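You operate a simulated robot arm through the tools that you are given. There is no shell and no other tool. Be economical: measure what you need, move in short steps, check, and stop when the job is done.

Carry out the task below with a simulated two-armed robot. There is one attempt and no reset: what you move stays moved.

Task
Switch the lamp off and slot shade tabs A3 and C2 by code.
Fine: swing the lens aside; each tab stands in the slot with its code.

Only the result counts: the job must be done as asked and must still hold three seconds after the hand-in. Knocking over, shifting, dropping, spilling or breaking anything else fails it.

Robot
Two 7-joint arms with fingered hands on one trunk that stands fixed in place. Base frame: the origin is at the foot of the trunk, x ahead of it, y to its left, z up. Readings come in mm, degrees, newtons and seconds.
The left shoulder is at [25, 215, 1172], the right one opposite. With the tool pointing down near the work surface each hand reaches from about 100 to 660 mm from the base axis, measured 20 degrees to its own side. Payload 3.6 kg a hand.
Tool frame (each hand has its own): the origin (TCP) lies between the finger pads and is the grasp point; the fingertips stand 22 mm ahead of it; z points along the fingers, y is the line along which they close. Largest opening 132 mm; the body of the gripper starts 60 mm behind the TCP. The gripper is a hand of 4 fingers: y runs from the thumb to the fingers, the wrist lies at [0, 0, -203] in the tool frame, and closing takes about 1.5 s.
Orientation is that of the tool frame in the base frame, as [roll, pitch, yaw] about the fixed x, y, z axes, in that order (R = Rz(yaw) Ry(pitch) Rx(roll)). With the fingers straight down and closing along the base's y, the tool's x points along the base's -x, its y along +y and its z along -z.

Tools
- The arms move only by the tool jog_arm. It takes "left_steps", "right_steps" or both (then of equal length, played together; a hand with none holds still); each is a list of rows, each an object of numbers (a shift or turn left out is 0, a gripper value left out holds the last): "grip": the gripper command, from -1 (fully open) to 1 (shut), values between in proportion; "x", "y", "z": the shift along the base's x, y, z in mm; "wx", "wy", "wz": the turn, a rotation vector about the base's x, y, z in degrees. In form: [{"grip": .., "x": .., "y": .., "z": .., "wx": .., "wy": .., "wz": ..}, ...]. A call has 1 to 10 rows; each row is the pose to reach, as a shift and turn from the pose commanded when the call began. Rows are played at 5 a second. More than 50 mm and 8.6 degrees between two rows, or a gripper value outside its range, and nothing of the call is played. A pose out of reach is approached as far as the arm can. The call stops where the force on the tool passes 40 N (or 10 N more than at its start, if that is more) or the arm is blocked; 0.2 s more then pass. The fingers move at their own pace (about 108 mm/s each) and stop on an object; they squeeze with about 29 N. The grip force told is the motor's: it shows also when the fingers shut on nothing. Time passes only in rows, and 0.2 s behind the last, so rows that repeat a pose let the fingers close. The reply holds the time, the measured pose of the TCP, the force on the tool along the base axes, the opening and the grip force, in the units named above and with some noise, with the torque about the TCP (base axes, N m) and any sound that the robot's microphone picked up, and new pictures: "pictures" is both (left out), scene, wrist or none (wrist: the cameras of the hands that moved).
- Cameras (640 x 400 px; columns grow to the right, rows downward): "scene" is now at [149.9, 43.8, 1134.5]; the picture's right is [0.52, -0.85, -0.00], its down [0.15, 0.09, -0.98] and it looks along [0.84, 0.52, 0.17] (base axes); focal length 214 px, centre (320, 200). "left" rides on the left gripper at [-53, -53, -84] in its tool frame; the picture's right is [0.71, -0.71, 0.00], its down [0.53, 0.53, -0.67] and it looks along [0.47, 0.47, 0.74] (tool axes); focal length 247 px, centre (320, 200). "right" rides on the right gripper at [53, -53, -84] in its tool frame; the picture's right is [0.71, 0.71, 0.00], its down [-0.53, 0.53, -0.67] and it looks along [-0.47, 0.47, 0.74] (tool axes); focal length 247 px, centre (320, 200). There is no depth. A picture from a camera that has moved, and an enlarged one, comes with that camera's place and axes in the base frame and with its lens.
- move_column(by): slides the trunk up (or, below 0, down) by that many mm; the arms and the scene camera ride with it, the base frame stays. It gives what a move gives, with no picture.
- grasp_type(shape, hand): the hand has 4 fingers and takes this shape, open, in about a second: jaw (thumb against the fingers, like two jaws); tri (thumb and two fingers); tip (a fingertip pinch); poke (one finger out to press); point (the index stretched); flat (the hand flat); cup (the hand cupped); fist (a fist). The gripper value then closes the fingers along that shape, each until it touches; the sizes above hold for jaw. It gives what a move gives, with no picture.
- head_to(pan, tilt): turns the head with the scene camera to pan (to the left, within 60 degrees either way) and tilt (down, from -29 to 69), counted from straight ahead of the robot. It gives what a move gives, and a new picture of the scene camera.
- zoom(camera, box): a new picture of the part [left, top, right, bottom] of that camera's present view, enlarged. It takes no simulated time.
- job_done(): hands the job in; it is judged then, once.

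Work in short steps. Places have to be worked out from the pictures, the camera data and where the tool is seen: move nearer, look again, correct. Check each grasp and each placing, and mend what went wrong. You have 120 turns and 200 pictures in all, those below and enlarged ones among them. Open the grippers and draw the arms clear of the work before you hand the job in, unless the task says otherwise; then end with one line.

The tools are called after "Call:" as name(argument=value, ...) on one line, values as JSON. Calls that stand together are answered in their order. jog_arm: Moves the arms, as the interface text tells. Its arguments: {"type":"object","properties":{"left_steps":{"type":"array","items":{"type":"object","properties":{"grip":{"type":"number"},"x":{"type":"number"},"y":{"type":"number"},"z":{"type":"number"},"wx":{"type":"number"},"wy":{"type":"number"},"wz":{"type":"number"}}}},"right_steps":{"type":"array","items":{"type":"object","properties":{"grip":{"type":"number"},"x":{"type":"number"},"y":{"type":"number"},"z":{"type":"number"},"wx":{"type":"number"},"wy":{"type":"number"},"wz":{"type":"number"}}}},"pictures":{"type":"string","enum":["both","scene","wrist","none"]}},"required":[]} The other tools are called the same way: move_column (by) slides the trunk up or down; grasp_type (shape, hand) gives the hand a shape; head_to (pan, tilt) turns the head that bears the scene camera; zoom (camera, box) takes an enlarged picture of a part of a camera's view; job_done () hands the job in.

At the start:

```text
clock: 0.0
left_position: [273.7, 395.8, 1129.3]
left_orientation: [-180.0, -0.1, 180.0]
left_force: [0.9, 0.3, -0.6]
left_ft_torque: [0.0, -0.02, -0.01]
left_finger_gap: 131.9
left_grip_force: 0.1
left_shape: jaw
right_position: [289.6, 0.5, 1215.4]
right_orientation: [-179.9, 0.0, -179.9]
right_force: [0.1, 0.8, 0.0]
right_ft_torque: [0.02, 0.0, -0.02]
right_finger_gap: 131.8
right_grip_force: 0.1
right_shape: jaw
trunk travel left (down, up): [-450.0, 226.0]
head pan, tilt: [31.6, -10.0]
```

scene: 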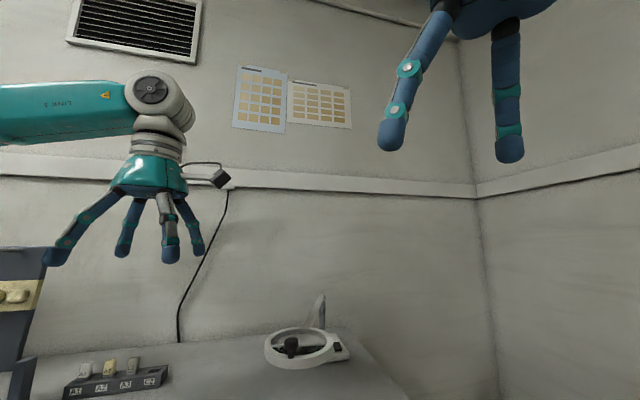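
right: 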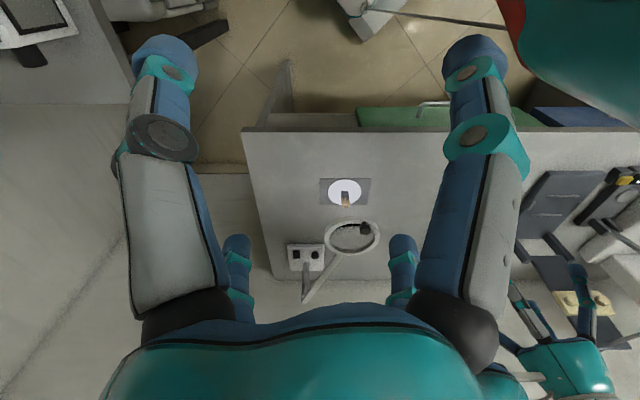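
left: 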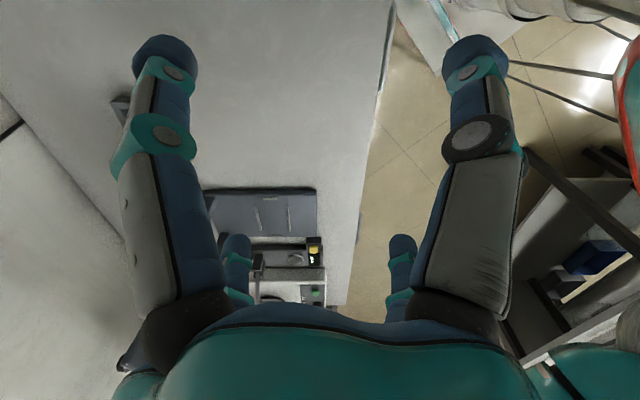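

I look over the work surface first by tilting the head down.

Call:
head_to(pan=30, tilt=40)

Call:
head_to(pan=-10, tilt=40)

```text
clock: 1.2
left_position: [273.8, 394.9, 1129.6]
left_orientation: [180.0, -0.1, 179.9]
left_force: [-0.3, 0.2, 0.4]
left_ft_torque: [-0.01, -0.04, -0.02]
left_finger_gap: 131.8
left_grip_force: 0.1
left_shape: jaw
right_position: [290.0, 0.2, 1215.3]
right_orientation: [-180.0, 0.0, 180.0]
right_force: [0.2, -0.2, -0.8]
right_ft_torque: [-0.01, -0.01, -0.01]
right_finger_gap: 132.0
right_grip_force: 0.0
right_shape: jaw
trunk travel left (down, up): [-450.0, 226.0]
head pan, tilt: [30.0, 40.0]
camera scene: at [151.8, 42.2, 1055.6], right [0.5, -0.87, 0.0], down [-0.56, -0.32, -0.77], along [0.66, 0.38, -0.64], focal length 214 px, centre (320, 200)
```

scene: 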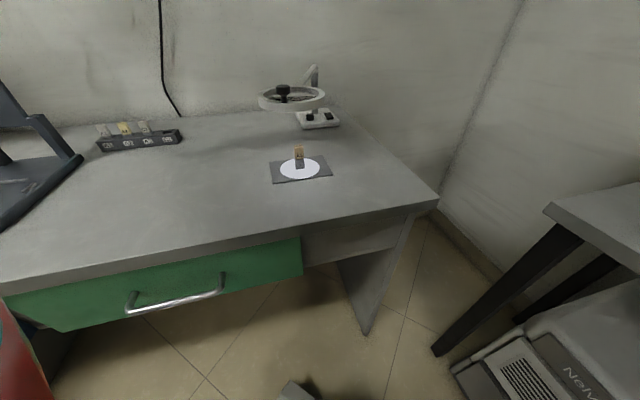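

```text
clock: 2.2
left_position: [274.3, 395.4, 1129.1]
left_orientation: [180.0, -0.1, 179.9]
left_force: [0.7, 0.0, -0.5]
left_ft_torque: [-0.01, 0.0, 0.01]
left_finger_gap: 131.7
left_grip_force: 0.1
left_shape: jaw
right_position: [289.0, 1.9, 1216.6]
right_orientation: [180.0, -0.1, -180.0]
right_force: [-0.5, -0.3, -0.4]
right_ft_torque: [-0.02, 0.05, 0.03]
right_finger_gap: 131.9
right_grip_force: 0.1
right_shape: jaw
trunk travel left (down, up): [-450.0, 226.0]
head pan, tilt: [-10.0, 40.0]
camera scene: at [161.9, -15.0, 1055.5], right [-0.17, -0.98, 0.0], down [-0.63, 0.11, -0.77], along [0.75, -0.13, -0.64], focal length 214 px, centre (320, 200)
```

scene: 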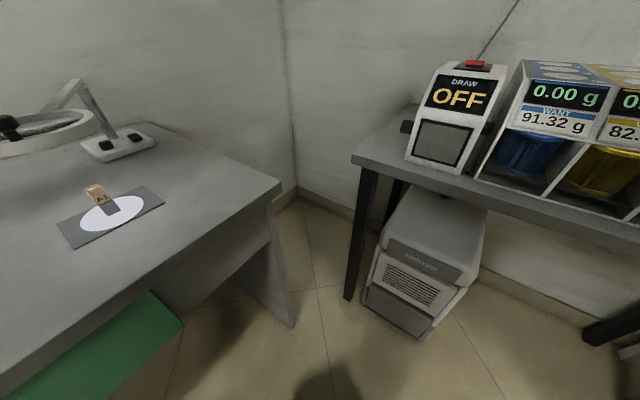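

The desk has a magnifier lamp, a tab on a white disc and a rack on the left. I zoom in on each.

Call:
head_to(pan=30, tilt=35)

Call:
zoom(camera="scene", box=[80, 80, 200, 155])

Call:
zoom(camera="scene", box=[240, 80, 360, 155])

Call:
zoom(camera="scene", box=[240, 145, 360, 220])

```text
clock: 3.3
left_position: [274.0, 394.9, 1128.5]
left_orientation: [-180.0, 0.0, 179.9]
left_force: [0.3, -0.6, 0.2]
left_ft_torque: [0.01, -0.01, 0.01]
left_finger_gap: 132.0
left_grip_force: 0.0
left_shape: jaw
right_position: [289.8, 0.6, 1217.1]
right_orientation: [179.9, 0.0, -179.9]
right_force: [-0.5, -0.8, -0.1]
right_ft_torque: [0.04, 0.01, 0.02]
right_finger_gap: 132.0
right_grip_force: 0.0
right_shape: jaw
trunk travel left (down, up): [-450.0, 226.0]
head pan, tilt: [30.0, 35.0]
camera scene: at [154.4, 43.6, 1063.0], right [0.5, -0.87, 0.0], down [-0.5, -0.29, -0.82], along [0.71, 0.41, -0.57], focal length 214 px, centre (320, 200)
```

scene: 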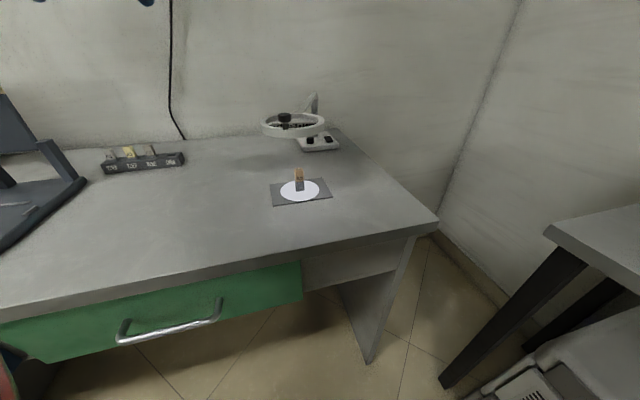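

```text
5.33 times, centred on (140, 118) of scene
camera zoom: at [154.4, 43.6, 1063.0], right [0.5, -0.87, 0.0], down [-0.5, -0.29, -0.82], along [0.71, 0.41, -0.57], focal length 1144 px, centre (1280, 640)
```

zoom: 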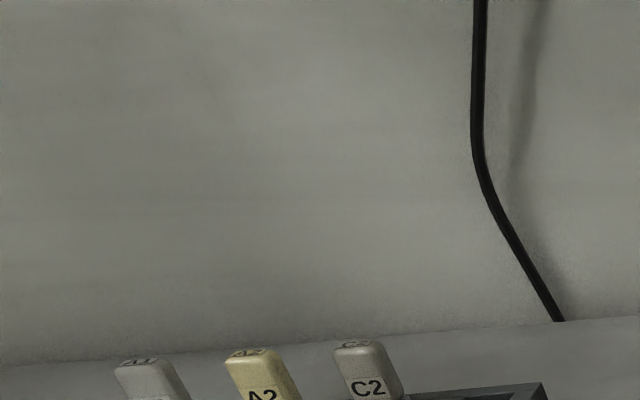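

```text
5.33 times, centred on (300, 118) of scene
camera zoom: at [154.4, 43.6, 1063.0], right [0.5, -0.87, 0.0], down [-0.5, -0.29, -0.82], along [0.71, 0.41, -0.57], focal length 1144 px, centre (427, 640)
```

zoom: 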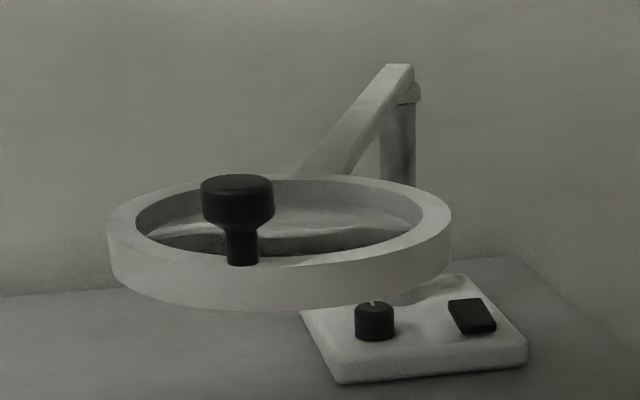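

```text
5.33 times, centred on (300, 182) of scene
camera zoom: at [154.4, 43.6, 1063.0], right [0.5, -0.87, 0.0], down [-0.5, -0.29, -0.82], along [0.71, 0.41, -0.57], focal length 1144 px, centre (427, 293)
```

zoom: 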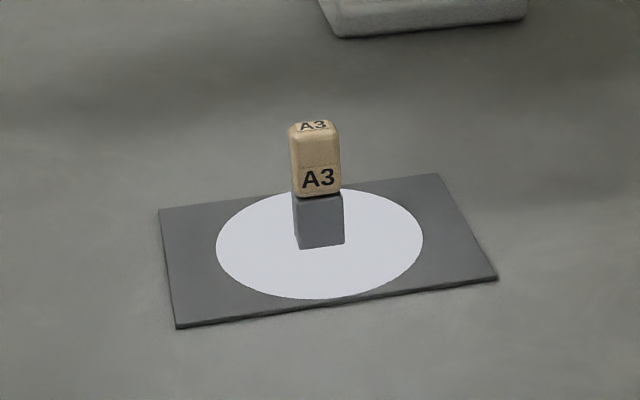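

Call:
zoom(camera="scene", box=[95, 135, 191, 195])

Call:
zoom(camera="scene", box=[290, 125, 350, 162])

```text
6.67 times, centred on (143, 165) of scene
camera zoom: at [154.4, 43.6, 1063.0], right [0.5, -0.87, 0.0], down [-0.5, -0.29, -0.82], along [0.71, 0.41, -0.57], focal length 1430 px, centre (1500, 433)
```

zoom: 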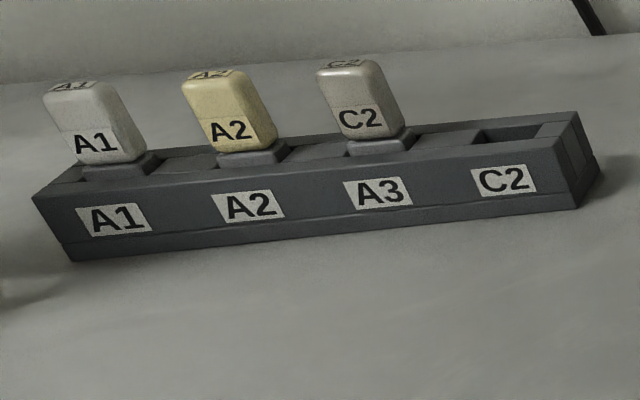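

```text
10.67 times, centred on (320, 144) of scene
camera zoom: at [154.4, 43.6, 1063.0], right [0.5, -0.87, 0.0], down [-0.5, -0.29, -0.82], along [0.71, 0.41, -0.57], focal length 2288 px, centre (320, 803)
```

zoom: 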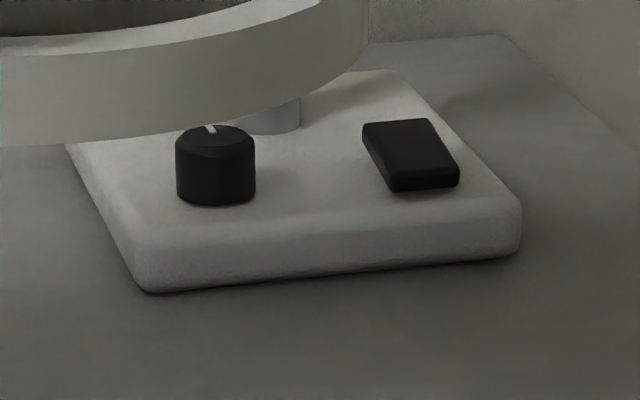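

Everything on the desk is turned about 45°. My estimates: lens knob (435, 275, 970), post (769, 417), rocker (740, 353, 835), tab A3 (480, 282), rack C2 slot about (425, 672). I bring the left hand above the knob and draw the right arm aside.

Call:
jog_arm(left_steps=[{"x": 30, "y": -24, "z": -10}, {"x": 60, "y": -48, "z": -20}, {"x": 90, "y": -72, "z": -30}, {"x": 120, "y": -96, "z": -40}, {"x": 140, "y": -110, "z": -50}, {"x": 150, "y": -121, "z": -50}], right_steps=[{"y": -40}, {"y": -80}, {"y": -120}, {"y": -160}, {"y": -200}, {"y": -200}], pictures="both")

```text
clock: 4.7
left_position: [423.2, 274.2, 1077.8]
left_orientation: [179.8, 0.0, 179.9]
left_force: [-0.1, -1.0, 1.0]
left_ft_torque: [0.0, 0.02, 0.03]
left_finger_gap: 132.1
left_grip_force: 0.1
left_shape: jaw
right_position: [289.8, -198.3, 1216.6]
right_orientation: [-180.0, -0.1, -179.9]
right_force: [-0.6, 0.8, -0.8]
right_ft_torque: [-0.03, 0.04, 0.0]
right_finger_gap: 132.1
right_grip_force: 0.1
right_shape: jaw
trunk travel left (down, up): [-450.0, 226.0]
head pan, tilt: [30.0, 35.0]
camera scene: at [155.2, 44.0, 1062.9], right [0.5, -0.87, 0.0], down [-0.5, -0.29, -0.82], along [0.71, 0.41, -0.57], focal length 214 px, centre (320, 200)
camera right: at [237.6, -252.9, 1300.8], right [-0.71, 0.71, 0.0], down [0.53, 0.53, 0.67], along [0.47, 0.47, -0.74], focal length 247 px, centre (320, 200)
camera left: at [477.6, 222.0, 1161.0], right [-0.71, -0.71, 0.0], down [-0.52, 0.53, 0.67], along [-0.47, 0.47, -0.74], focal length 247 px, centre (320, 200)
```

scene: 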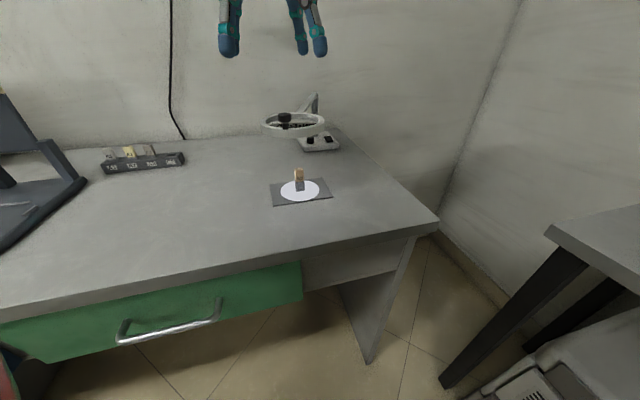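
right: 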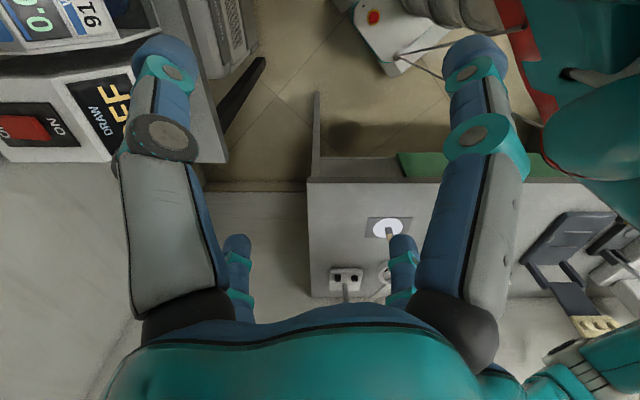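
left: 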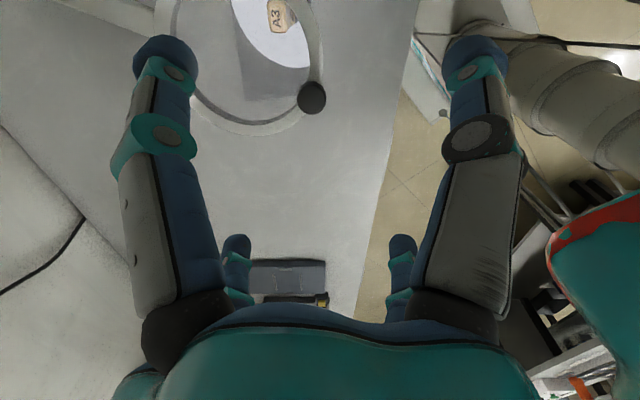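

The knob is at about (437, 271), top z ≈ 980. I turn the hand to align with the swing, part-close to a 45 mm cage and move over it before lowering.

Call:
jog_arm(left_steps=[{"grip": 0.3, "x": 5, "y": -1, "wz": 8}, {"x": 10, "y": -2, "wz": 16}, {"x": 14, "y": -3, "wz": 24}, {"x": 14, "y": -3, "wz": 24, "z": -30}, {"x": 14, "y": -3, "wz": 24, "z": -50}, {"x": 14, "y": -3, "wz": 24, "z": -50}], pictures="both")

```text
clock: 6.1
left_position: [438.0, 272.0, 1028.3]
left_orientation: [179.9, -0.1, -156.1]
left_force: [-1.5, 0.3, 0.2]
left_ft_torque: [0.02, 0.0, 0.0]
left_finger_gap: 46.5
left_grip_force: 0.0
left_shape: jaw
right_position: [289.3, -198.3, 1217.3]
right_orientation: [-180.0, 0.0, -179.9]
right_force: [-0.3, -0.1, 0.0]
right_ft_torque: [0.01, 0.02, 0.01]
right_finger_gap: 131.9
right_grip_force: 0.1
right_shape: jaw
trunk travel left (down, up): [-450.0, 226.0]
head pan, tilt: [30.0, 35.0]
camera scene: at [154.6, 43.6, 1063.0], right [0.5, -0.87, 0.0], down [-0.5, -0.29, -0.82], along [0.71, 0.41, -0.57], focal length 214 px, centre (320, 200)
camera left: at [507.1, 246.4, 1111.0], right [-0.36, -0.93, 0.0], down [-0.69, 0.27, 0.67], along [-0.62, 0.24, -0.74], focal length 247 px, centre (320, 200)
```

scene: 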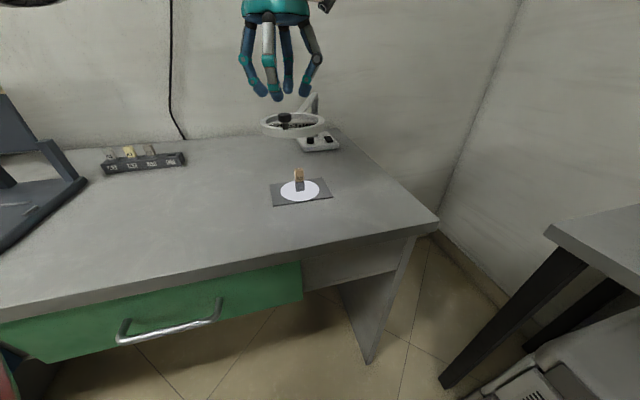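
left: 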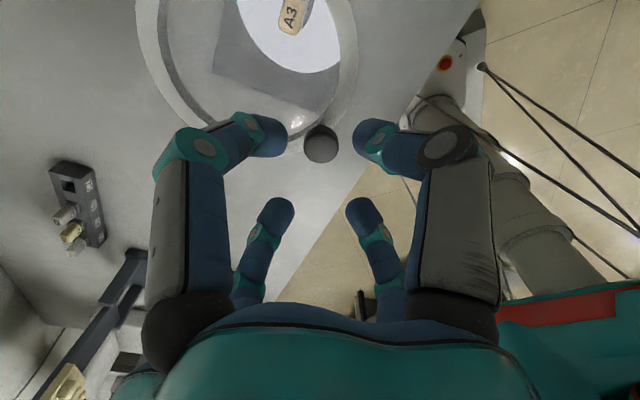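

The knob sits centred in the finger cage. I lower around it.

Call:
jog_arm(left_steps=[{"x": 2, "z": -20}, {"x": 2, "z": -38}, {"x": 2, "z": -38}], pictures="both")

Call:
zoom(camera="scene", box=[240, 70, 360, 145])

```text
clock: 6.9
left_position: [441.0, 271.5, 990.5]
left_orientation: [179.9, -0.2, -156.2]
left_force: [-0.4, -1.4, 0.5]
left_ft_torque: [0.01, 0.01, -0.01]
left_finger_gap: 46.5
left_grip_force: 0.2
left_shape: jaw
right_position: [289.8, -199.5, 1218.3]
right_orientation: [-179.9, 0.0, -180.0]
right_force: [-0.3, 0.3, -0.3]
right_ft_torque: [0.0, -0.01, -0.03]
right_finger_gap: 132.0
right_grip_force: 0.0
right_shape: jaw
trunk travel left (down, up): [-450.0, 226.0]
head pan, tilt: [30.0, 35.0]
camera scene: at [154.6, 43.6, 1063.0], right [0.5, -0.87, 0.0], down [-0.5, -0.29, -0.82], along [0.71, 0.41, -0.57], focal length 214 px, centre (320, 200)
camera left: at [510.2, 245.7, 1074.0], right [-0.36, -0.93, 0.0], down [-0.69, 0.27, 0.67], along [-0.62, 0.24, -0.74], focal length 247 px, centre (320, 200)
```

scene: 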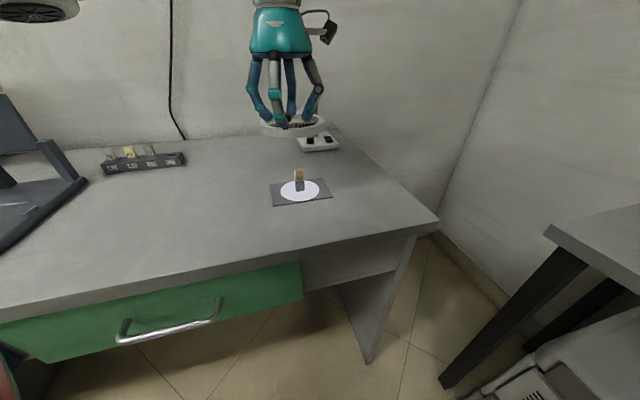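
left: 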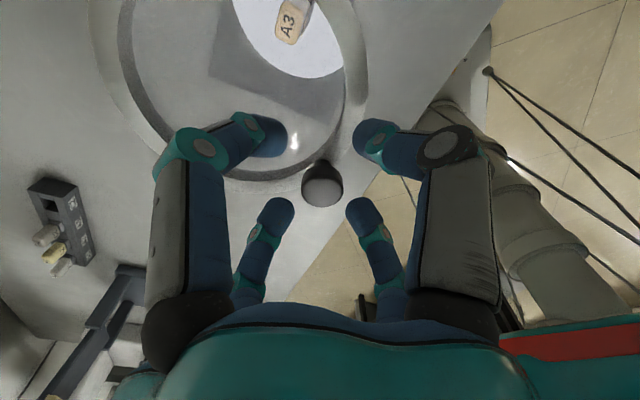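

```text
5.33 times, centred on (300, 108) of scene
camera zoom: at [154.6, 43.6, 1063.0], right [0.5, -0.87, 0.0], down [-0.5, -0.29, -0.82], along [0.71, 0.41, -0.57], focal length 1144 px, centre (427, 693)
```

zoom: 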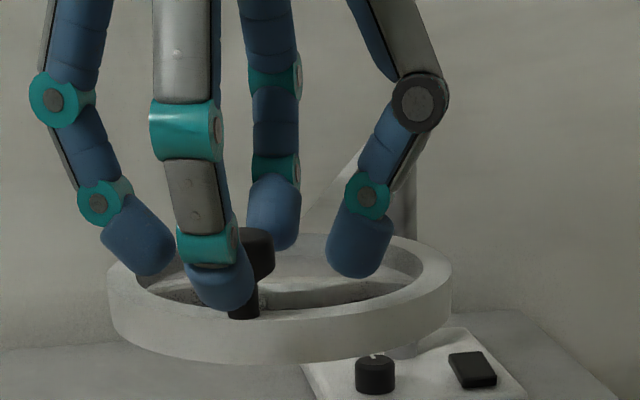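

The knob is caged by the four fingers. I swing the lens to the right along its arc about the post, part way first.

Call:
jog_arm(left_steps=[{"z": -4}, {"x": 8, "y": -17, "z": -4, "wz": 3}, {"x": 17.1, "y": -33.5, "z": -4, "wz": 6}, {"x": 27, "y": -50, "z": -4, "wz": 9}, {"x": 37.6, "y": -65, "z": -4, "wz": 12}, {"x": 49, "y": -80, "z": -4, "wz": 15}, {"x": 61.1, "y": -94.3, "z": -4, "wz": 18}], pictures="both")

```text
clock: 8.2
left_position: [476.9, 217.5, 981.2]
left_orientation: [178.0, 0.4, -142.7]
left_force: [-7.1, 30.3, -4.4]
left_ft_torque: [-0.16, -0.17, -0.98]
left_finger_gap: 58.6
left_grip_force: 0.0
left_shape: jaw
right_position: [287.5, -196.4, 1219.5]
right_orientation: [-179.8, -0.1, -179.9]
right_force: [0.0, -1.1, 0.5]
right_ft_torque: [-0.01, -0.02, 0.04]
right_finger_gap: 132.1
right_grip_force: 0.1
right_shape: jaw
trunk travel left (down, up): [-450.0, 226.0]
head pan, tilt: [30.0, 35.0]
stopped in row 6 (left hand): the force on the tool passed its limit (the readings are from after the stop); the commanded pose is now the measured one
camera scene: at [153.2, 45.9, 1063.1], right [0.5, -0.87, 0.0], down [-0.5, -0.29, -0.82], along [0.71, 0.41, -0.57], focal length 214 px, centre (320, 200)
camera left: at [552.7, 204.9, 1063.5], right [-0.13, -0.99, -0.03], down [-0.73, 0.08, 0.68], along [-0.67, 0.11, -0.73], focal length 247 px, centre (320, 200)
```

scene: 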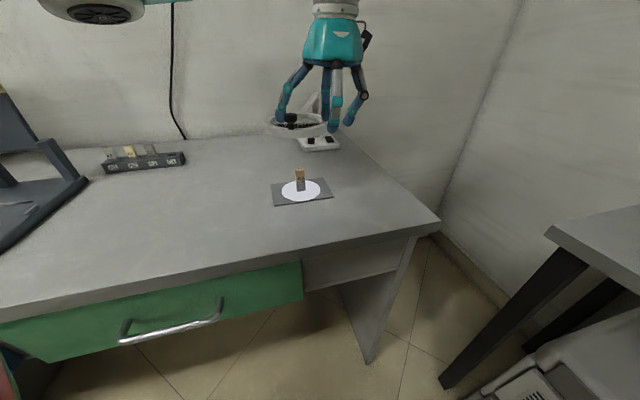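
left: 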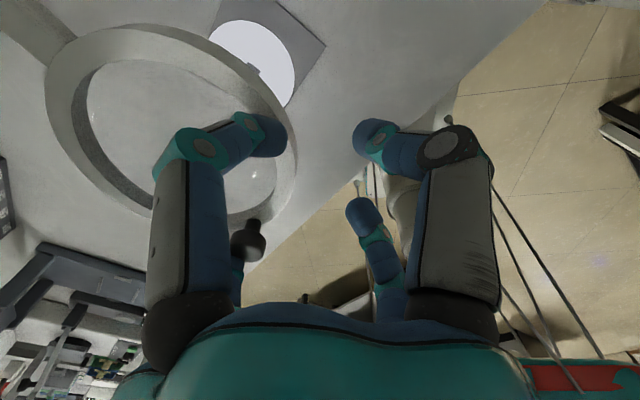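

The swing met 30 N resistance. I zoom to see how the knob sits.

Call:
zoom(camera="scene", box=[250, 70, 378, 150])

Call:
zoom(camera="left", box=[180, 160, 340, 260])

```text
5.00 times, centred on (314, 110) of scene
camera zoom: at [153.2, 45.9, 1063.1], right [0.5, -0.87, 0.0], down [-0.5, -0.29, -0.82], along [0.71, 0.41, -0.57], focal length 1072 px, centre (350, 650)
```

zoom: 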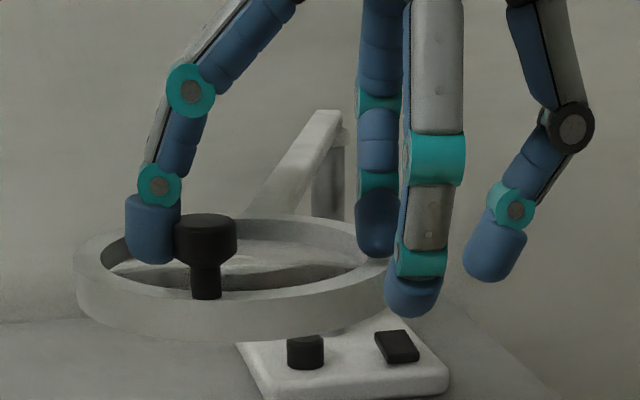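

```text
4.00 times, centred on (260, 210) of left
camera zoom: at [552.7, 204.9, 1063.5], right [-0.13, -0.99, -0.03], down [-0.73, 0.08, 0.68], along [-0.67, 0.11, -0.73], focal length 988 px, centre (560, 160)
```

zoom: 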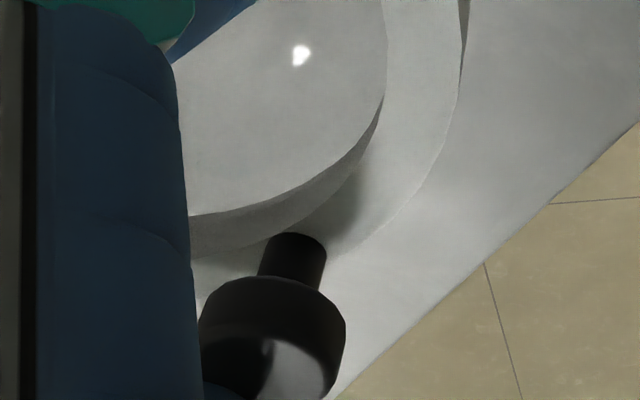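

The knob barely moved, so it is either at a stop or stiff on that side. I move back to the original pose and then try swinging left.

Call:
jog_arm(left_steps=[{"x": -12, "y": 18, "z": 4, "wz": -4}, {"x": -24, "y": 36, "z": 4, "wz": -9}, {"x": -31, "y": 54, "z": 4, "wz": -13}, {"x": -31, "y": 54, "z": 4, "wz": -13}], pictures="both")

Call:
zoom(camera="scene", box=[240, 70, 360, 145])

```text
clock: 9.2
left_position: [448.2, 262.3, 988.0]
left_orientation: [179.0, 0.1, -156.1]
left_force: [-0.1, 0.2, 1.0]
left_ft_torque: [-0.03, 0.0, -0.01]
left_finger_gap: 46.3
left_grip_force: 0.1
left_shape: jaw
right_position: [289.2, -199.2, 1217.9]
right_orientation: [180.0, -0.1, -179.9]
right_force: [0.5, 0.1, -0.2]
right_ft_torque: [-0.02, 0.01, 0.0]
right_finger_gap: 131.6
right_grip_force: 0.2
right_shape: jaw
trunk travel left (down, up): [-450.0, 226.0]
head pan, tilt: [30.0, 35.0]
camera scene: at [154.8, 43.5, 1063.0], right [0.5, -0.87, 0.0], down [-0.5, -0.29, -0.82], along [0.71, 0.41, -0.57], focal length 214 px, centre (320, 200)
camera left: at [518.7, 234.1, 1070.2], right [-0.36, -0.93, -0.01], down [-0.69, 0.26, 0.68], along [-0.63, 0.25, -0.74], focal length 247 px, centre (320, 200)
```

scene: 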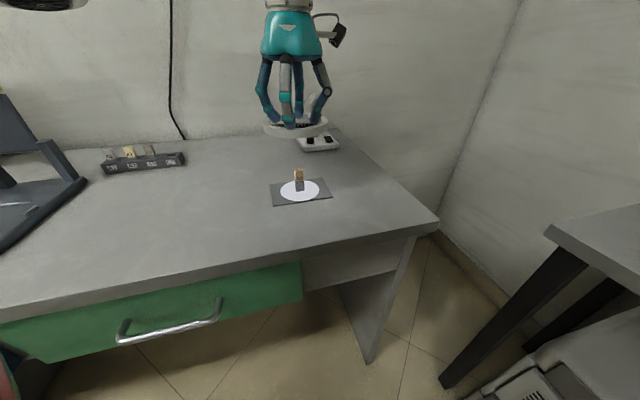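
left: 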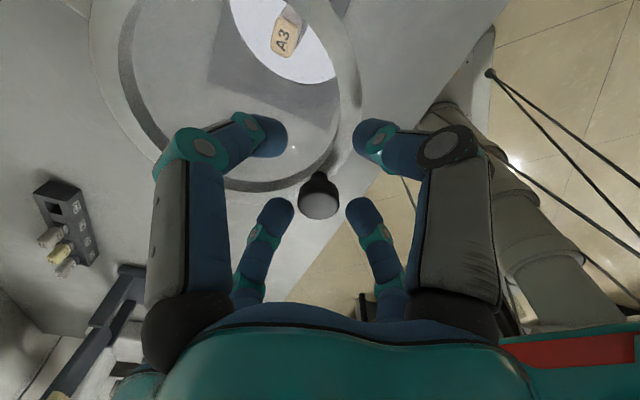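

```text
5.33 times, centred on (300, 108) of scene
camera zoom: at [154.8, 43.5, 1063.0], right [0.5, -0.87, 0.0], down [-0.5, -0.29, -0.82], along [0.71, 0.41, -0.57], focal length 1144 px, centre (427, 693)
```

zoom: 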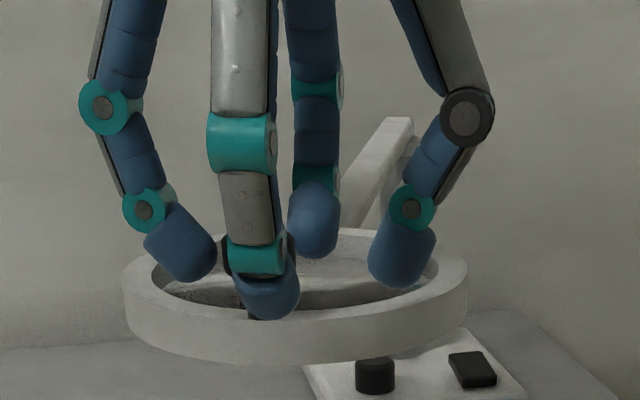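

The knob did move about 10 mm and stayed, so the hinge seems stiff or damped. I grip the knob and swing slowly.

Call:
jog_arm(left_steps=[{"grip": 1}, {"grip": 1}, {"grip": 1}, {"x": 2, "y": -4}, {"x": 4, "y": -8, "wz": 1}, {"x": 6, "y": -12, "wz": 2}, {"x": 8, "y": -16, "wz": 3}, {"x": 10, "y": -20, "wz": 4}, {"x": 10, "y": -20, "wz": 4}], pictures="both")

```text
clock: 11.0
left_position: [455.2, 257.4, 986.9]
left_orientation: [177.2, 0.7, -151.4]
left_force: [-6.9, 29.4, 1.3]
left_ft_torque: [0.47, 0.13, -0.25]
left_finger_gap: 0.0
left_grip_force: 28.8
left_shape: jaw
right_position: [287.6, -195.9, 1218.2]
right_orientation: [-179.8, -0.1, -179.9]
right_force: [0.1, -0.4, 0.3]
right_ft_torque: [-0.02, -0.04, 0.01]
right_finger_gap: 132.1
right_grip_force: 0.0
right_shape: jaw
trunk travel left (down, up): [-450.0, 226.0]
head pan, tilt: [30.0, 35.0]
stopped in row 8 (left hand): the force on the tool passed its limit (the readings are from after the stop); the commanded pose is now the measured one
camera scene: at [153.5, 46.2, 1063.0], right [0.5, -0.87, 0.0], down [-0.5, -0.29, -0.82], along [0.71, 0.41, -0.57], focal length 214 px, centre (320, 200)
camera left: at [528.5, 233.1, 1068.5], right [-0.28, -0.96, -0.04], down [-0.71, 0.18, 0.69], along [-0.65, 0.22, -0.73], focal length 247 px, centre (320, 200)
```

scene: 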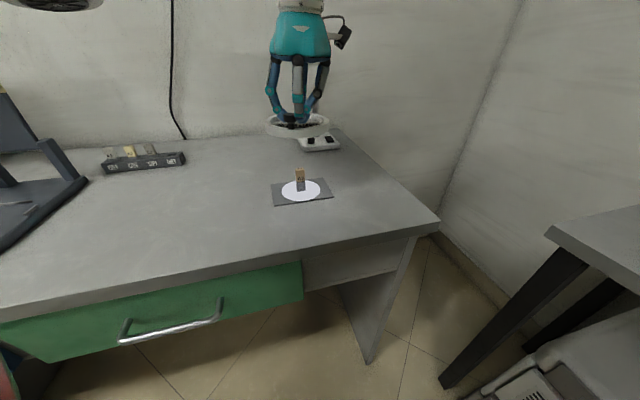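
left: 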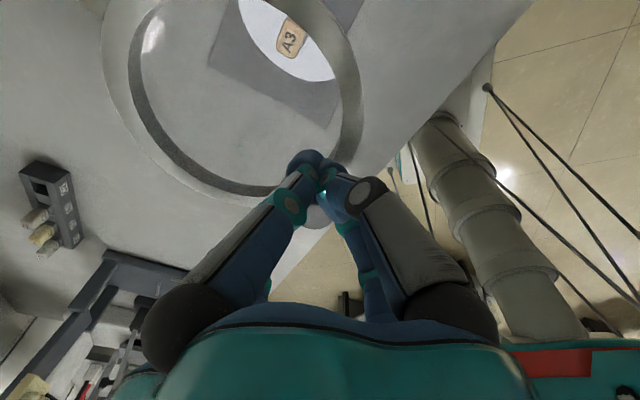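

Slow motion also meets about 30 N, so the right side looks like its stop. Still gripping, I swing left slowly.

Call:
jog_arm(left_steps=[{"x": -3, "y": 6, "wz": -1}, {"x": -6, "y": 12, "wz": -2}, {"x": -9, "y": 20, "wz": -3}, {"x": -12, "y": 28, "wz": -4}, {"x": -15, "y": 36, "wz": -6}, {"x": -18, "y": 45, "wz": -8}, {"x": -18, "y": 45, "wz": -8}], pictures="scene")

Call:
zoom(camera="scene", box=[240, 70, 360, 145])

```text
clock: 12.6
left_position: [440.4, 294.5, 989.1]
left_orientation: [178.1, 0.5, -160.0]
left_force: [4.5, 1.6, -4.3]
left_ft_torque: [0.02, -0.12, 0.03]
left_finger_gap: 0.0
left_grip_force: 29.3
left_shape: jaw
right_position: [290.3, -199.7, 1218.1]
right_orientation: [-180.0, -0.2, -180.0]
right_force: [0.1, -0.2, -0.5]
right_ft_torque: [0.02, 0.01, -0.02]
right_finger_gap: 131.7
right_grip_force: 0.0
right_shape: jaw
trunk travel left (down, up): [-450.0, 226.0]
head pan, tilt: [30.0, 35.0]
camera scene: at [155.8, 44.0, 1062.8], right [0.5, -0.87, 0.0], down [-0.5, -0.29, -0.82], along [0.71, 0.41, -0.58], focal length 214 px, centre (320, 200)
```

scene: 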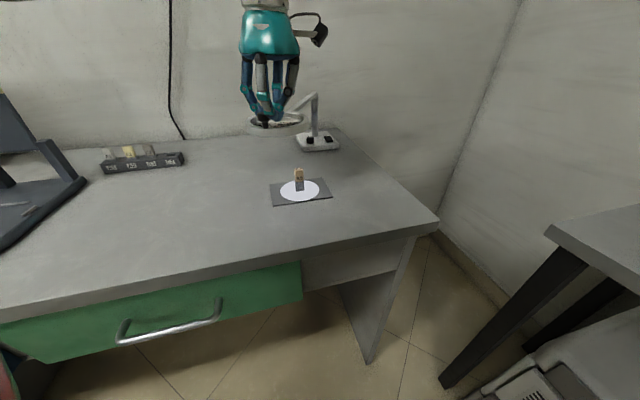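

```text
5.33 times, centred on (300, 108) of scene
camera zoom: at [155.8, 44.0, 1062.8], right [0.5, -0.87, 0.0], down [-0.5, -0.29, -0.82], along [0.71, 0.41, -0.58], focal length 1144 px, centre (427, 693)
```

zoom: 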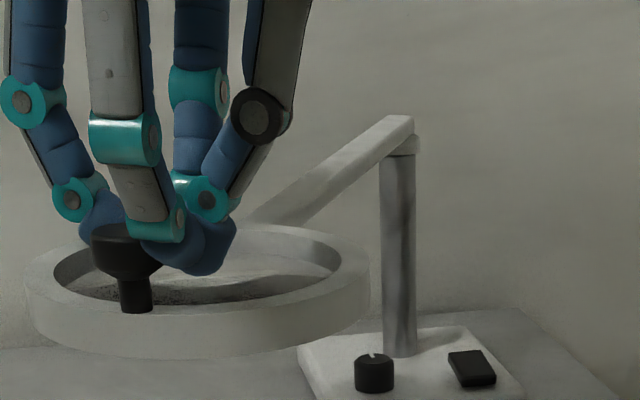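

It swings freely to the left. I continue the arc that way.

Call:
jog_arm(left_steps=[{"x": -6, "y": 17.5, "wz": -3}, {"x": -11, "y": 35, "wz": -6}, {"x": -15, "y": 53, "wz": -9}, {"x": -18.3, "y": 71, "wz": -12}, {"x": -20.5, "y": 89, "wz": -15}, {"x": -21.8, "y": 107.7, "wz": -18}, {"x": -22, "y": 126, "wz": -21}, {"x": -21.3, "y": 144.4, "wz": -24}, {"x": -21.3, "y": 144.4, "wz": -24}], pictures="both")

```text
clock: 14.6
left_position: [417.3, 438.4, 988.2]
left_orientation: [178.1, 0.5, 175.9]
left_force: [3.8, 0.0, 1.1]
left_ft_torque: [-0.02, -0.04, -0.03]
left_finger_gap: 0.1
left_grip_force: 28.9
left_shape: jaw
right_position: [289.6, -199.4, 1217.9]
right_orientation: [180.0, -0.1, -180.0]
right_force: [0.1, -0.6, -0.4]
right_ft_torque: [0.02, -0.04, -0.01]
right_finger_gap: 132.0
right_grip_force: 0.1
right_shape: jaw
trunk travel left (down, up): [-450.0, 226.0]
head pan, tilt: [30.0, 35.0]
camera scene: at [154.9, 43.5, 1063.0], right [0.5, -0.87, 0.0], down [-0.5, -0.29, -0.82], along [0.71, 0.41, -0.57], focal length 214 px, centre (320, 200)
camera left: at [465.5, 380.4, 1070.1], right [-0.75, -0.66, -0.03], down [-0.5, 0.54, 0.68], along [-0.43, 0.53, -0.73], focal length 247 px, centre (320, 200)
```

scene: 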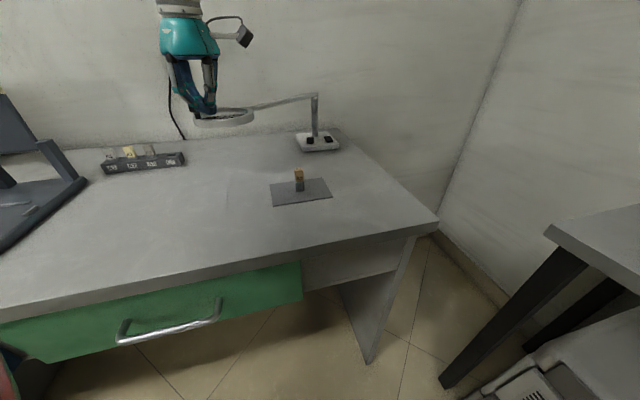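
left: 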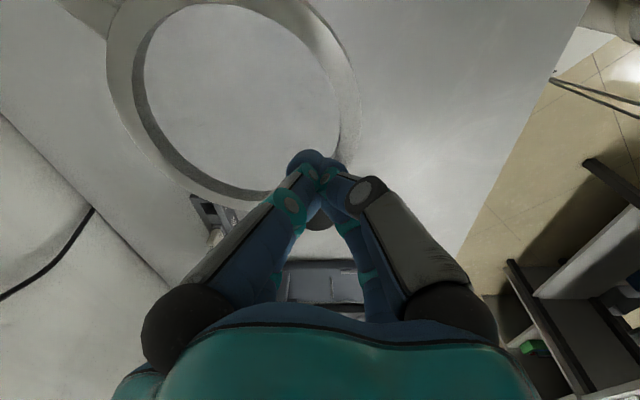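

The white disc was the lamp's light spot, now moved away with the lens. I swing a bit further so both the tab and the rack are clear.

Call:
jog_arm(left_steps=[{"x": 2, "y": 18, "wz": -3}, {"x": 4.5, "y": 36.5, "wz": -6}, {"x": 7.7, "y": 55, "wz": -9}, {"x": 7.7, "y": 55, "wz": -9, "grip": 0.3}, {"x": 7.7, "y": 55, "wz": -9, "grip": 0.3}, {"x": 7.7, "y": 55, "wz": -9, "grip": 0.3}], pictures="both")

```text
clock: 16.0
left_position: [425.2, 493.6, 988.9]
left_orientation: [178.1, 0.5, 167.1]
left_force: [-0.1, -0.3, -0.9]
left_ft_torque: [-0.01, 0.04, 0.04]
left_finger_gap: 45.9
left_grip_force: 0.0
left_shape: jaw
right_position: [288.6, -199.6, 1217.9]
right_orientation: [-180.0, -0.1, -180.0]
right_force: [0.3, 0.0, -0.8]
right_ft_torque: [-0.01, -0.03, 0.02]
right_finger_gap: 131.8
right_grip_force: 0.1
right_shape: jaw
trunk travel left (down, up): [-450.0, 226.0]
head pan, tilt: [30.0, 35.0]
camera scene: at [154.5, 43.6, 1063.0], right [0.5, -0.87, 0.0], down [-0.5, -0.29, -0.82], along [0.71, 0.41, -0.57], focal length 214 px, centre (320, 200)
camera left: at [463.5, 427.6, 1070.2], right [-0.85, -0.53, -0.03], down [-0.41, 0.61, 0.68], along [-0.34, 0.59, -0.73], focal length 247 px, centre (320, 200)
```

scene: 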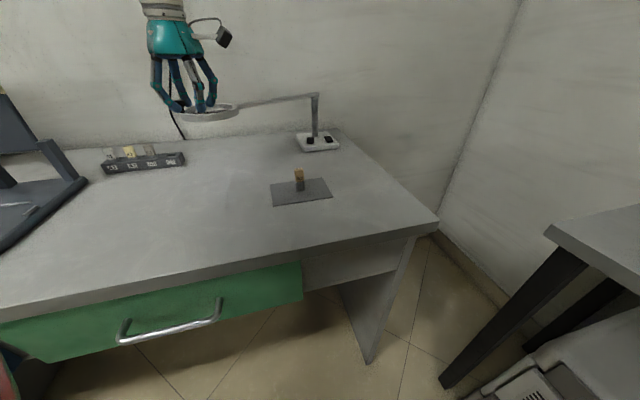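
left: 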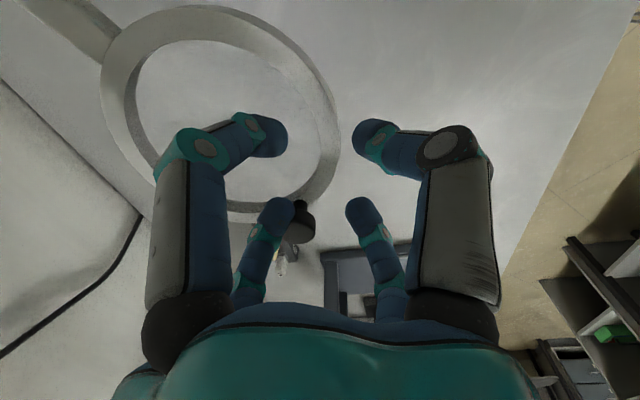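

The lens is clear to the side. I lift off the knob, back away, and try the fingertip pinch shape to see how it suits the small tabs.

Call:
jog_arm(left_steps=[{"z": 35}, {"z": 70}, {"x": -20, "y": 0, "z": 90}, {"x": -60, "y": 0, "z": 90}, {"x": -100, "y": 0, "z": 90, "wz": -8}, {"x": -100, "y": 10, "z": 90, "wz": -16}, {"x": -100, "y": 20, "z": 90, "wz": -24}, {"x": -100, "y": 30, "z": 90, "wz": -32}], pictures="none")

Call:
grasp_type(hand="left", shape="tip")

Call:
jog_arm(left_steps=[{"grip": 0.4}, {"grip": 0.4}, {"grip": 0.4}, {"grip": 0.4}], pictures="both")

```text
clock: 17.8
left_position: [326.4, 522.9, 1078.9]
left_orientation: [178.0, 0.7, 135.0]
left_force: [-0.6, -0.4, -0.4]
left_ft_torque: [0.03, -0.02, 0.01]
left_finger_gap: 45.7
left_grip_force: 0.1
left_shape: jaw
right_position: [288.7, -199.3, 1218.4]
right_orientation: [-179.9, -0.1, -180.0]
right_force: [0.4, 0.2, -0.1]
right_ft_torque: [0.01, 0.02, -0.01]
right_finger_gap: 131.9
right_grip_force: 0.1
right_shape: jaw
trunk travel left (down, up): [-450.0, 226.0]
head pan, tilt: [30.0, 35.0]
```

```text
clock: 18.7
left_position: [326.4, 524.3, 1079.5]
left_orientation: [178.0, 0.6, 135.1]
left_force: [0.8, 0.1, 0.7]
left_ft_torque: [0.0, 0.02, -0.01]
left_finger_gap: 132.0
left_grip_force: 0.0
left_shape: tip
right_position: [288.3, -198.7, 1218.0]
right_orientation: [180.0, -0.1, -180.0]
right_force: [0.1, -0.4, 1.4]
right_ft_torque: [0.02, -0.01, 0.01]
right_finger_gap: 131.8
right_grip_force: 0.1
right_shape: jaw
trunk travel left (down, up): [-450.0, 226.0]
head pan, tilt: [30.0, 35.0]
```

```text
clock: 19.7
left_position: [324.7, 523.6, 1080.0]
left_orientation: [178.1, 0.5, 135.1]
left_force: [-0.8, 0.5, 0.5]
left_ft_torque: [0.0, -0.01, 0.02]
left_finger_gap: 39.8
left_grip_force: 0.1
left_shape: tip
right_position: [288.9, -199.6, 1218.3]
right_orientation: [180.0, 0.0, -179.9]
right_force: [-0.8, 0.3, 0.2]
right_ft_torque: [0.02, 0.0, 0.01]
right_finger_gap: 132.0
right_grip_force: 0.0
right_shape: jaw
trunk travel left (down, up): [-450.0, 226.0]
head pan, tilt: [30.0, 35.0]
camera scene: at [154.3, 43.7, 1063.0], right [0.5, -0.87, 0.0], down [-0.5, -0.29, -0.82], along [0.71, 0.41, -0.57], focal length 214 px, centre (320, 200)
camera left: at [322.5, 447.9, 1161.5], right [-1.0, 0.0, -0.03], down [-0.02, 0.73, 0.68], along [0.02, 0.68, -0.73], focal length 247 px, centre (320, 200)
```

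scene: 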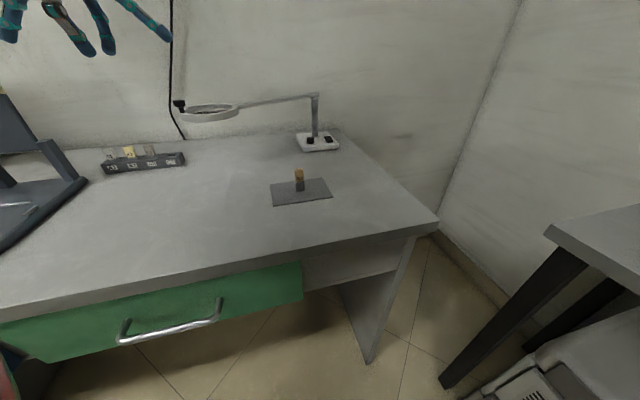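
left: 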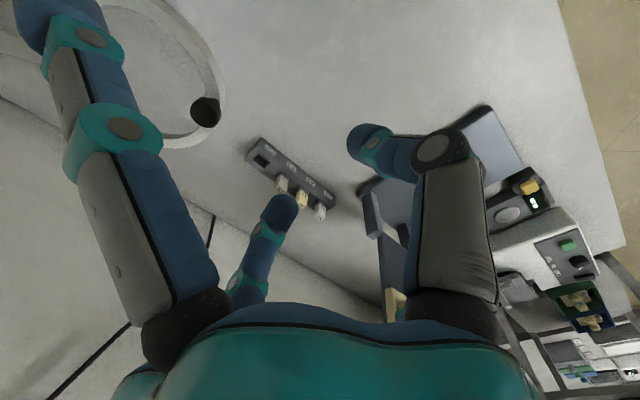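

In this shape two fingers pinch along tool y and the others splay. I turn the head to see the hand and how low the splayed fingers hang.

Call:
head_to(pan=55, tilt=15)

```text
clock: 20.6
left_position: [325.3, 524.2, 1080.0]
left_orientation: [178.0, 0.4, 135.1]
left_force: [0.9, 0.6, -0.5]
left_ft_torque: [0.01, -0.01, -0.01]
left_finger_gap: 39.8
left_grip_force: 0.1
left_shape: tip
right_position: [288.9, -200.0, 1218.6]
right_orientation: [-180.0, -0.1, -179.9]
right_force: [0.8, -0.3, -0.9]
right_ft_torque: [-0.01, -0.01, -0.01]
right_finger_gap: 131.7
right_grip_force: 0.1
right_shape: jaw
trunk travel left (down, up): [-450.0, 226.0]
head pan, tilt: [55.0, 15.0]
camera scene: at [131.7, 76.1, 1095.0], right [0.82, -0.57, 0.0], down [-0.15, -0.21, -0.97], along [0.55, 0.79, -0.26], focal length 214 px, centre (320, 200)
```

scene: 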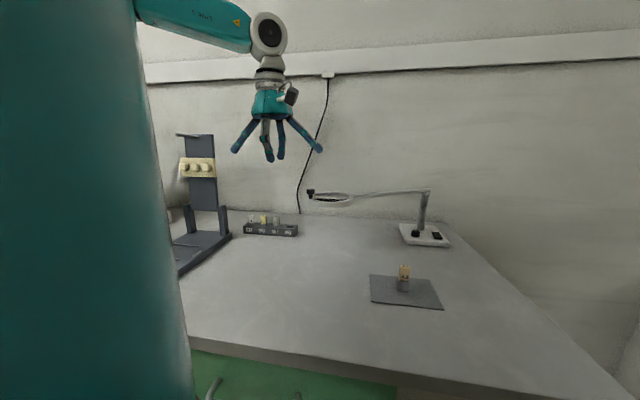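

Call:
zoom(camera="scene", box=[230, 195, 326, 255])

Call:
zoom(camera="left", box=[232, 125, 360, 205])

Call:
zoom(camera="scene", box=[210, 80, 338, 160])

```text
6.67 times, centred on (278, 225) of scene
camera zoom: at [131.7, 76.1, 1095.0], right [0.82, -0.57, 0.0], down [-0.15, -0.21, -0.97], along [0.55, 0.79, -0.26], focal length 1430 px, centre (600, 33)
```

zoom: 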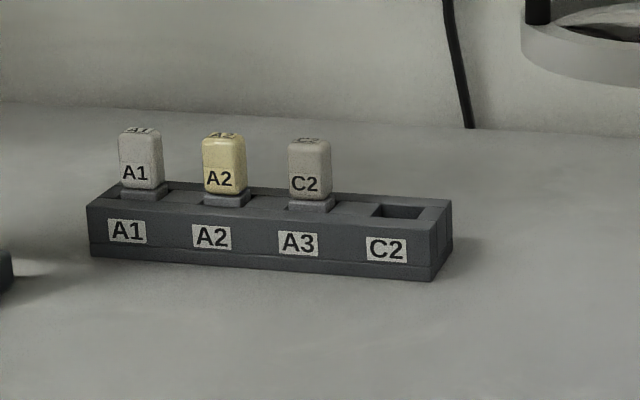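

```text
5.00 times, centred on (296, 165) of left
camera zoom: at [322.4, 448.0, 1161.5], right [-1.0, 0.0, -0.03], down [-0.02, 0.73, 0.68], along [0.02, 0.68, -0.73], focal length 1235 px, centre (440, 375)
```

zoom: 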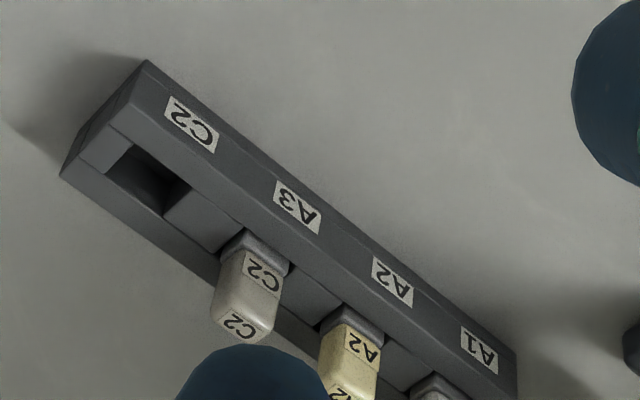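

```text
5.00 times, centred on (274, 120) of scene
camera zoom: at [131.7, 76.1, 1095.0], right [0.82, -0.57, 0.0], down [-0.15, -0.21, -0.97], along [0.55, 0.79, -0.26], focal length 1072 px, centre (550, 600)
```

zoom: 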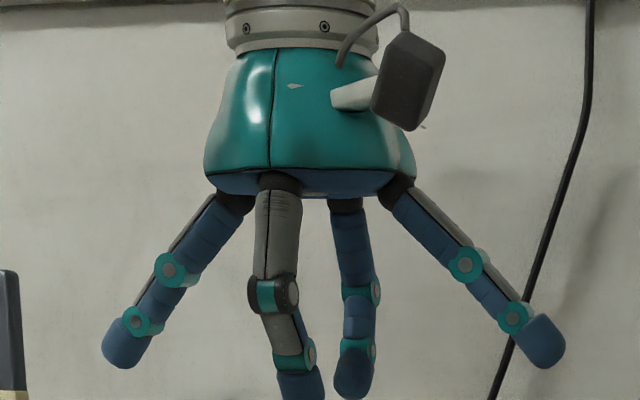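

The C2 tab is at about (397, 704), top z ≈ 861; the free C2 slot is at (427, 672), rack top z ≈ 828. I move the hand above the C2 tab, staying high past the lens knob.

Call:
jog_arm(left_steps=[{"x": 5, "y": 40}, {"x": 12, "y": 80}, {"x": 30, "y": 115}, {"x": 50, "y": 150}, {"x": 71, "y": 180}, {"x": 71, "y": 180, "z": -40}, {"x": 71, "y": 180, "z": -80}, {"x": 71, "y": 180, "z": -120}, {"x": 71, "y": 180, "z": -120}], pictures="both")

```text
clock: 22.6
left_position: [394.1, 704.3, 959.2]
left_orientation: [178.1, 0.5, 135.0]
left_force: [-0.5, 0.7, 0.2]
left_ft_torque: [-0.01, 0.0, 0.02]
left_finger_gap: 39.9
left_grip_force: 0.0
left_shape: tip
right_position: [289.4, -198.4, 1219.1]
right_orientation: [179.9, 0.1, -180.0]
right_force: [-0.2, -0.5, -0.6]
right_ft_torque: [-0.04, 0.0, -0.04]
right_finger_gap: 131.8
right_grip_force: 0.0
right_shape: jaw
trunk travel left (down, up): [-450.0, 226.0]
head pan, tilt: [55.0, 15.0]
camera scene: at [131.8, 76.0, 1095.1], right [0.82, -0.57, 0.0], down [-0.15, -0.21, -0.97], along [0.55, 0.79, -0.26], focal length 214 px, centre (320, 200)
camera left: at [392.2, 627.8, 1040.3], right [-1.0, 0.0, -0.03], down [-0.02, 0.73, 0.68], along [0.02, 0.68, -0.73], focal length 247 px, centre (320, 200)
```

scene: 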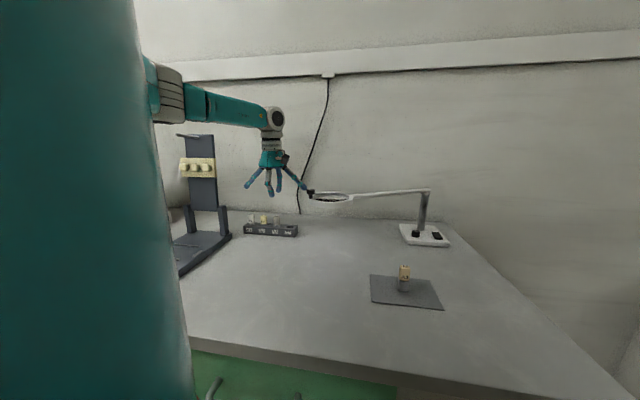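
left: 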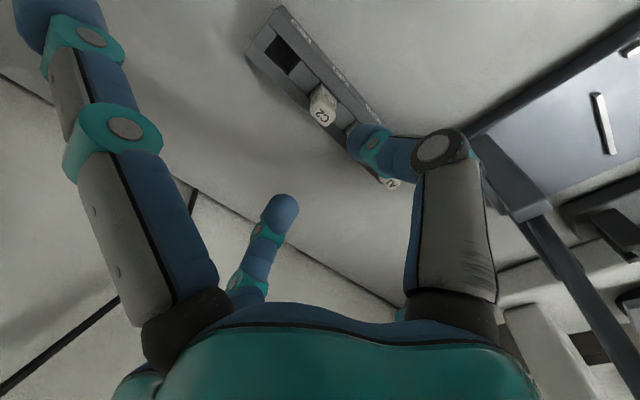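

Call:
zoom(camera="left", box=[240, 0, 400, 100])

Call:
zoom(camera="left", box=[256, 70, 416, 170])

```text
4.00 times, centred on (320, 50) of left
camera zoom: at [392.2, 627.8, 1040.3], right [-1.0, 0.0, -0.03], down [-0.02, 0.73, 0.68], along [0.02, 0.68, -0.73], focal length 988 px, centre (320, 800)
```

zoom: 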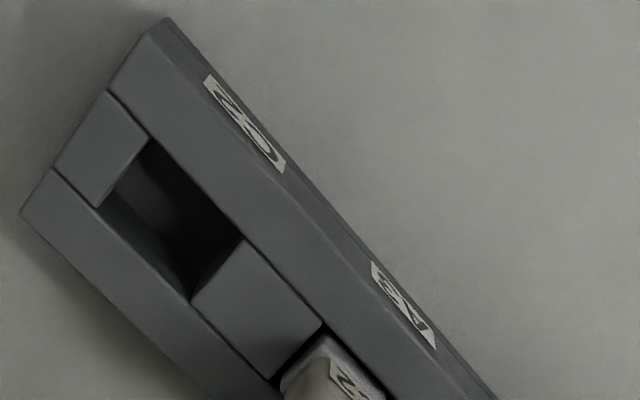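

```text
4.00 times, centred on (336, 120) of left
camera zoom: at [392.2, 627.8, 1040.3], right [-1.0, 0.0, -0.03], down [-0.02, 0.73, 0.68], along [0.02, 0.68, -0.73], focal length 988 px, centre (256, 520)
```

zoom: 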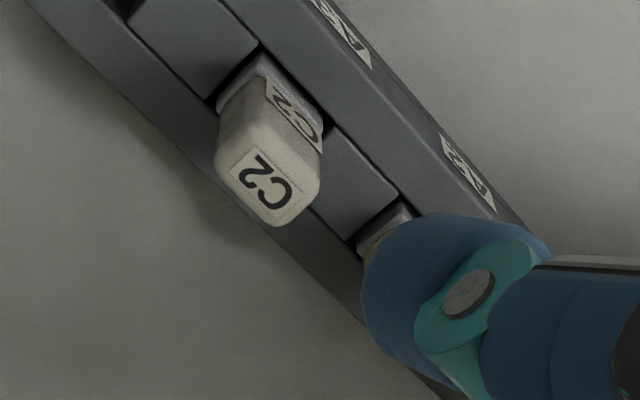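

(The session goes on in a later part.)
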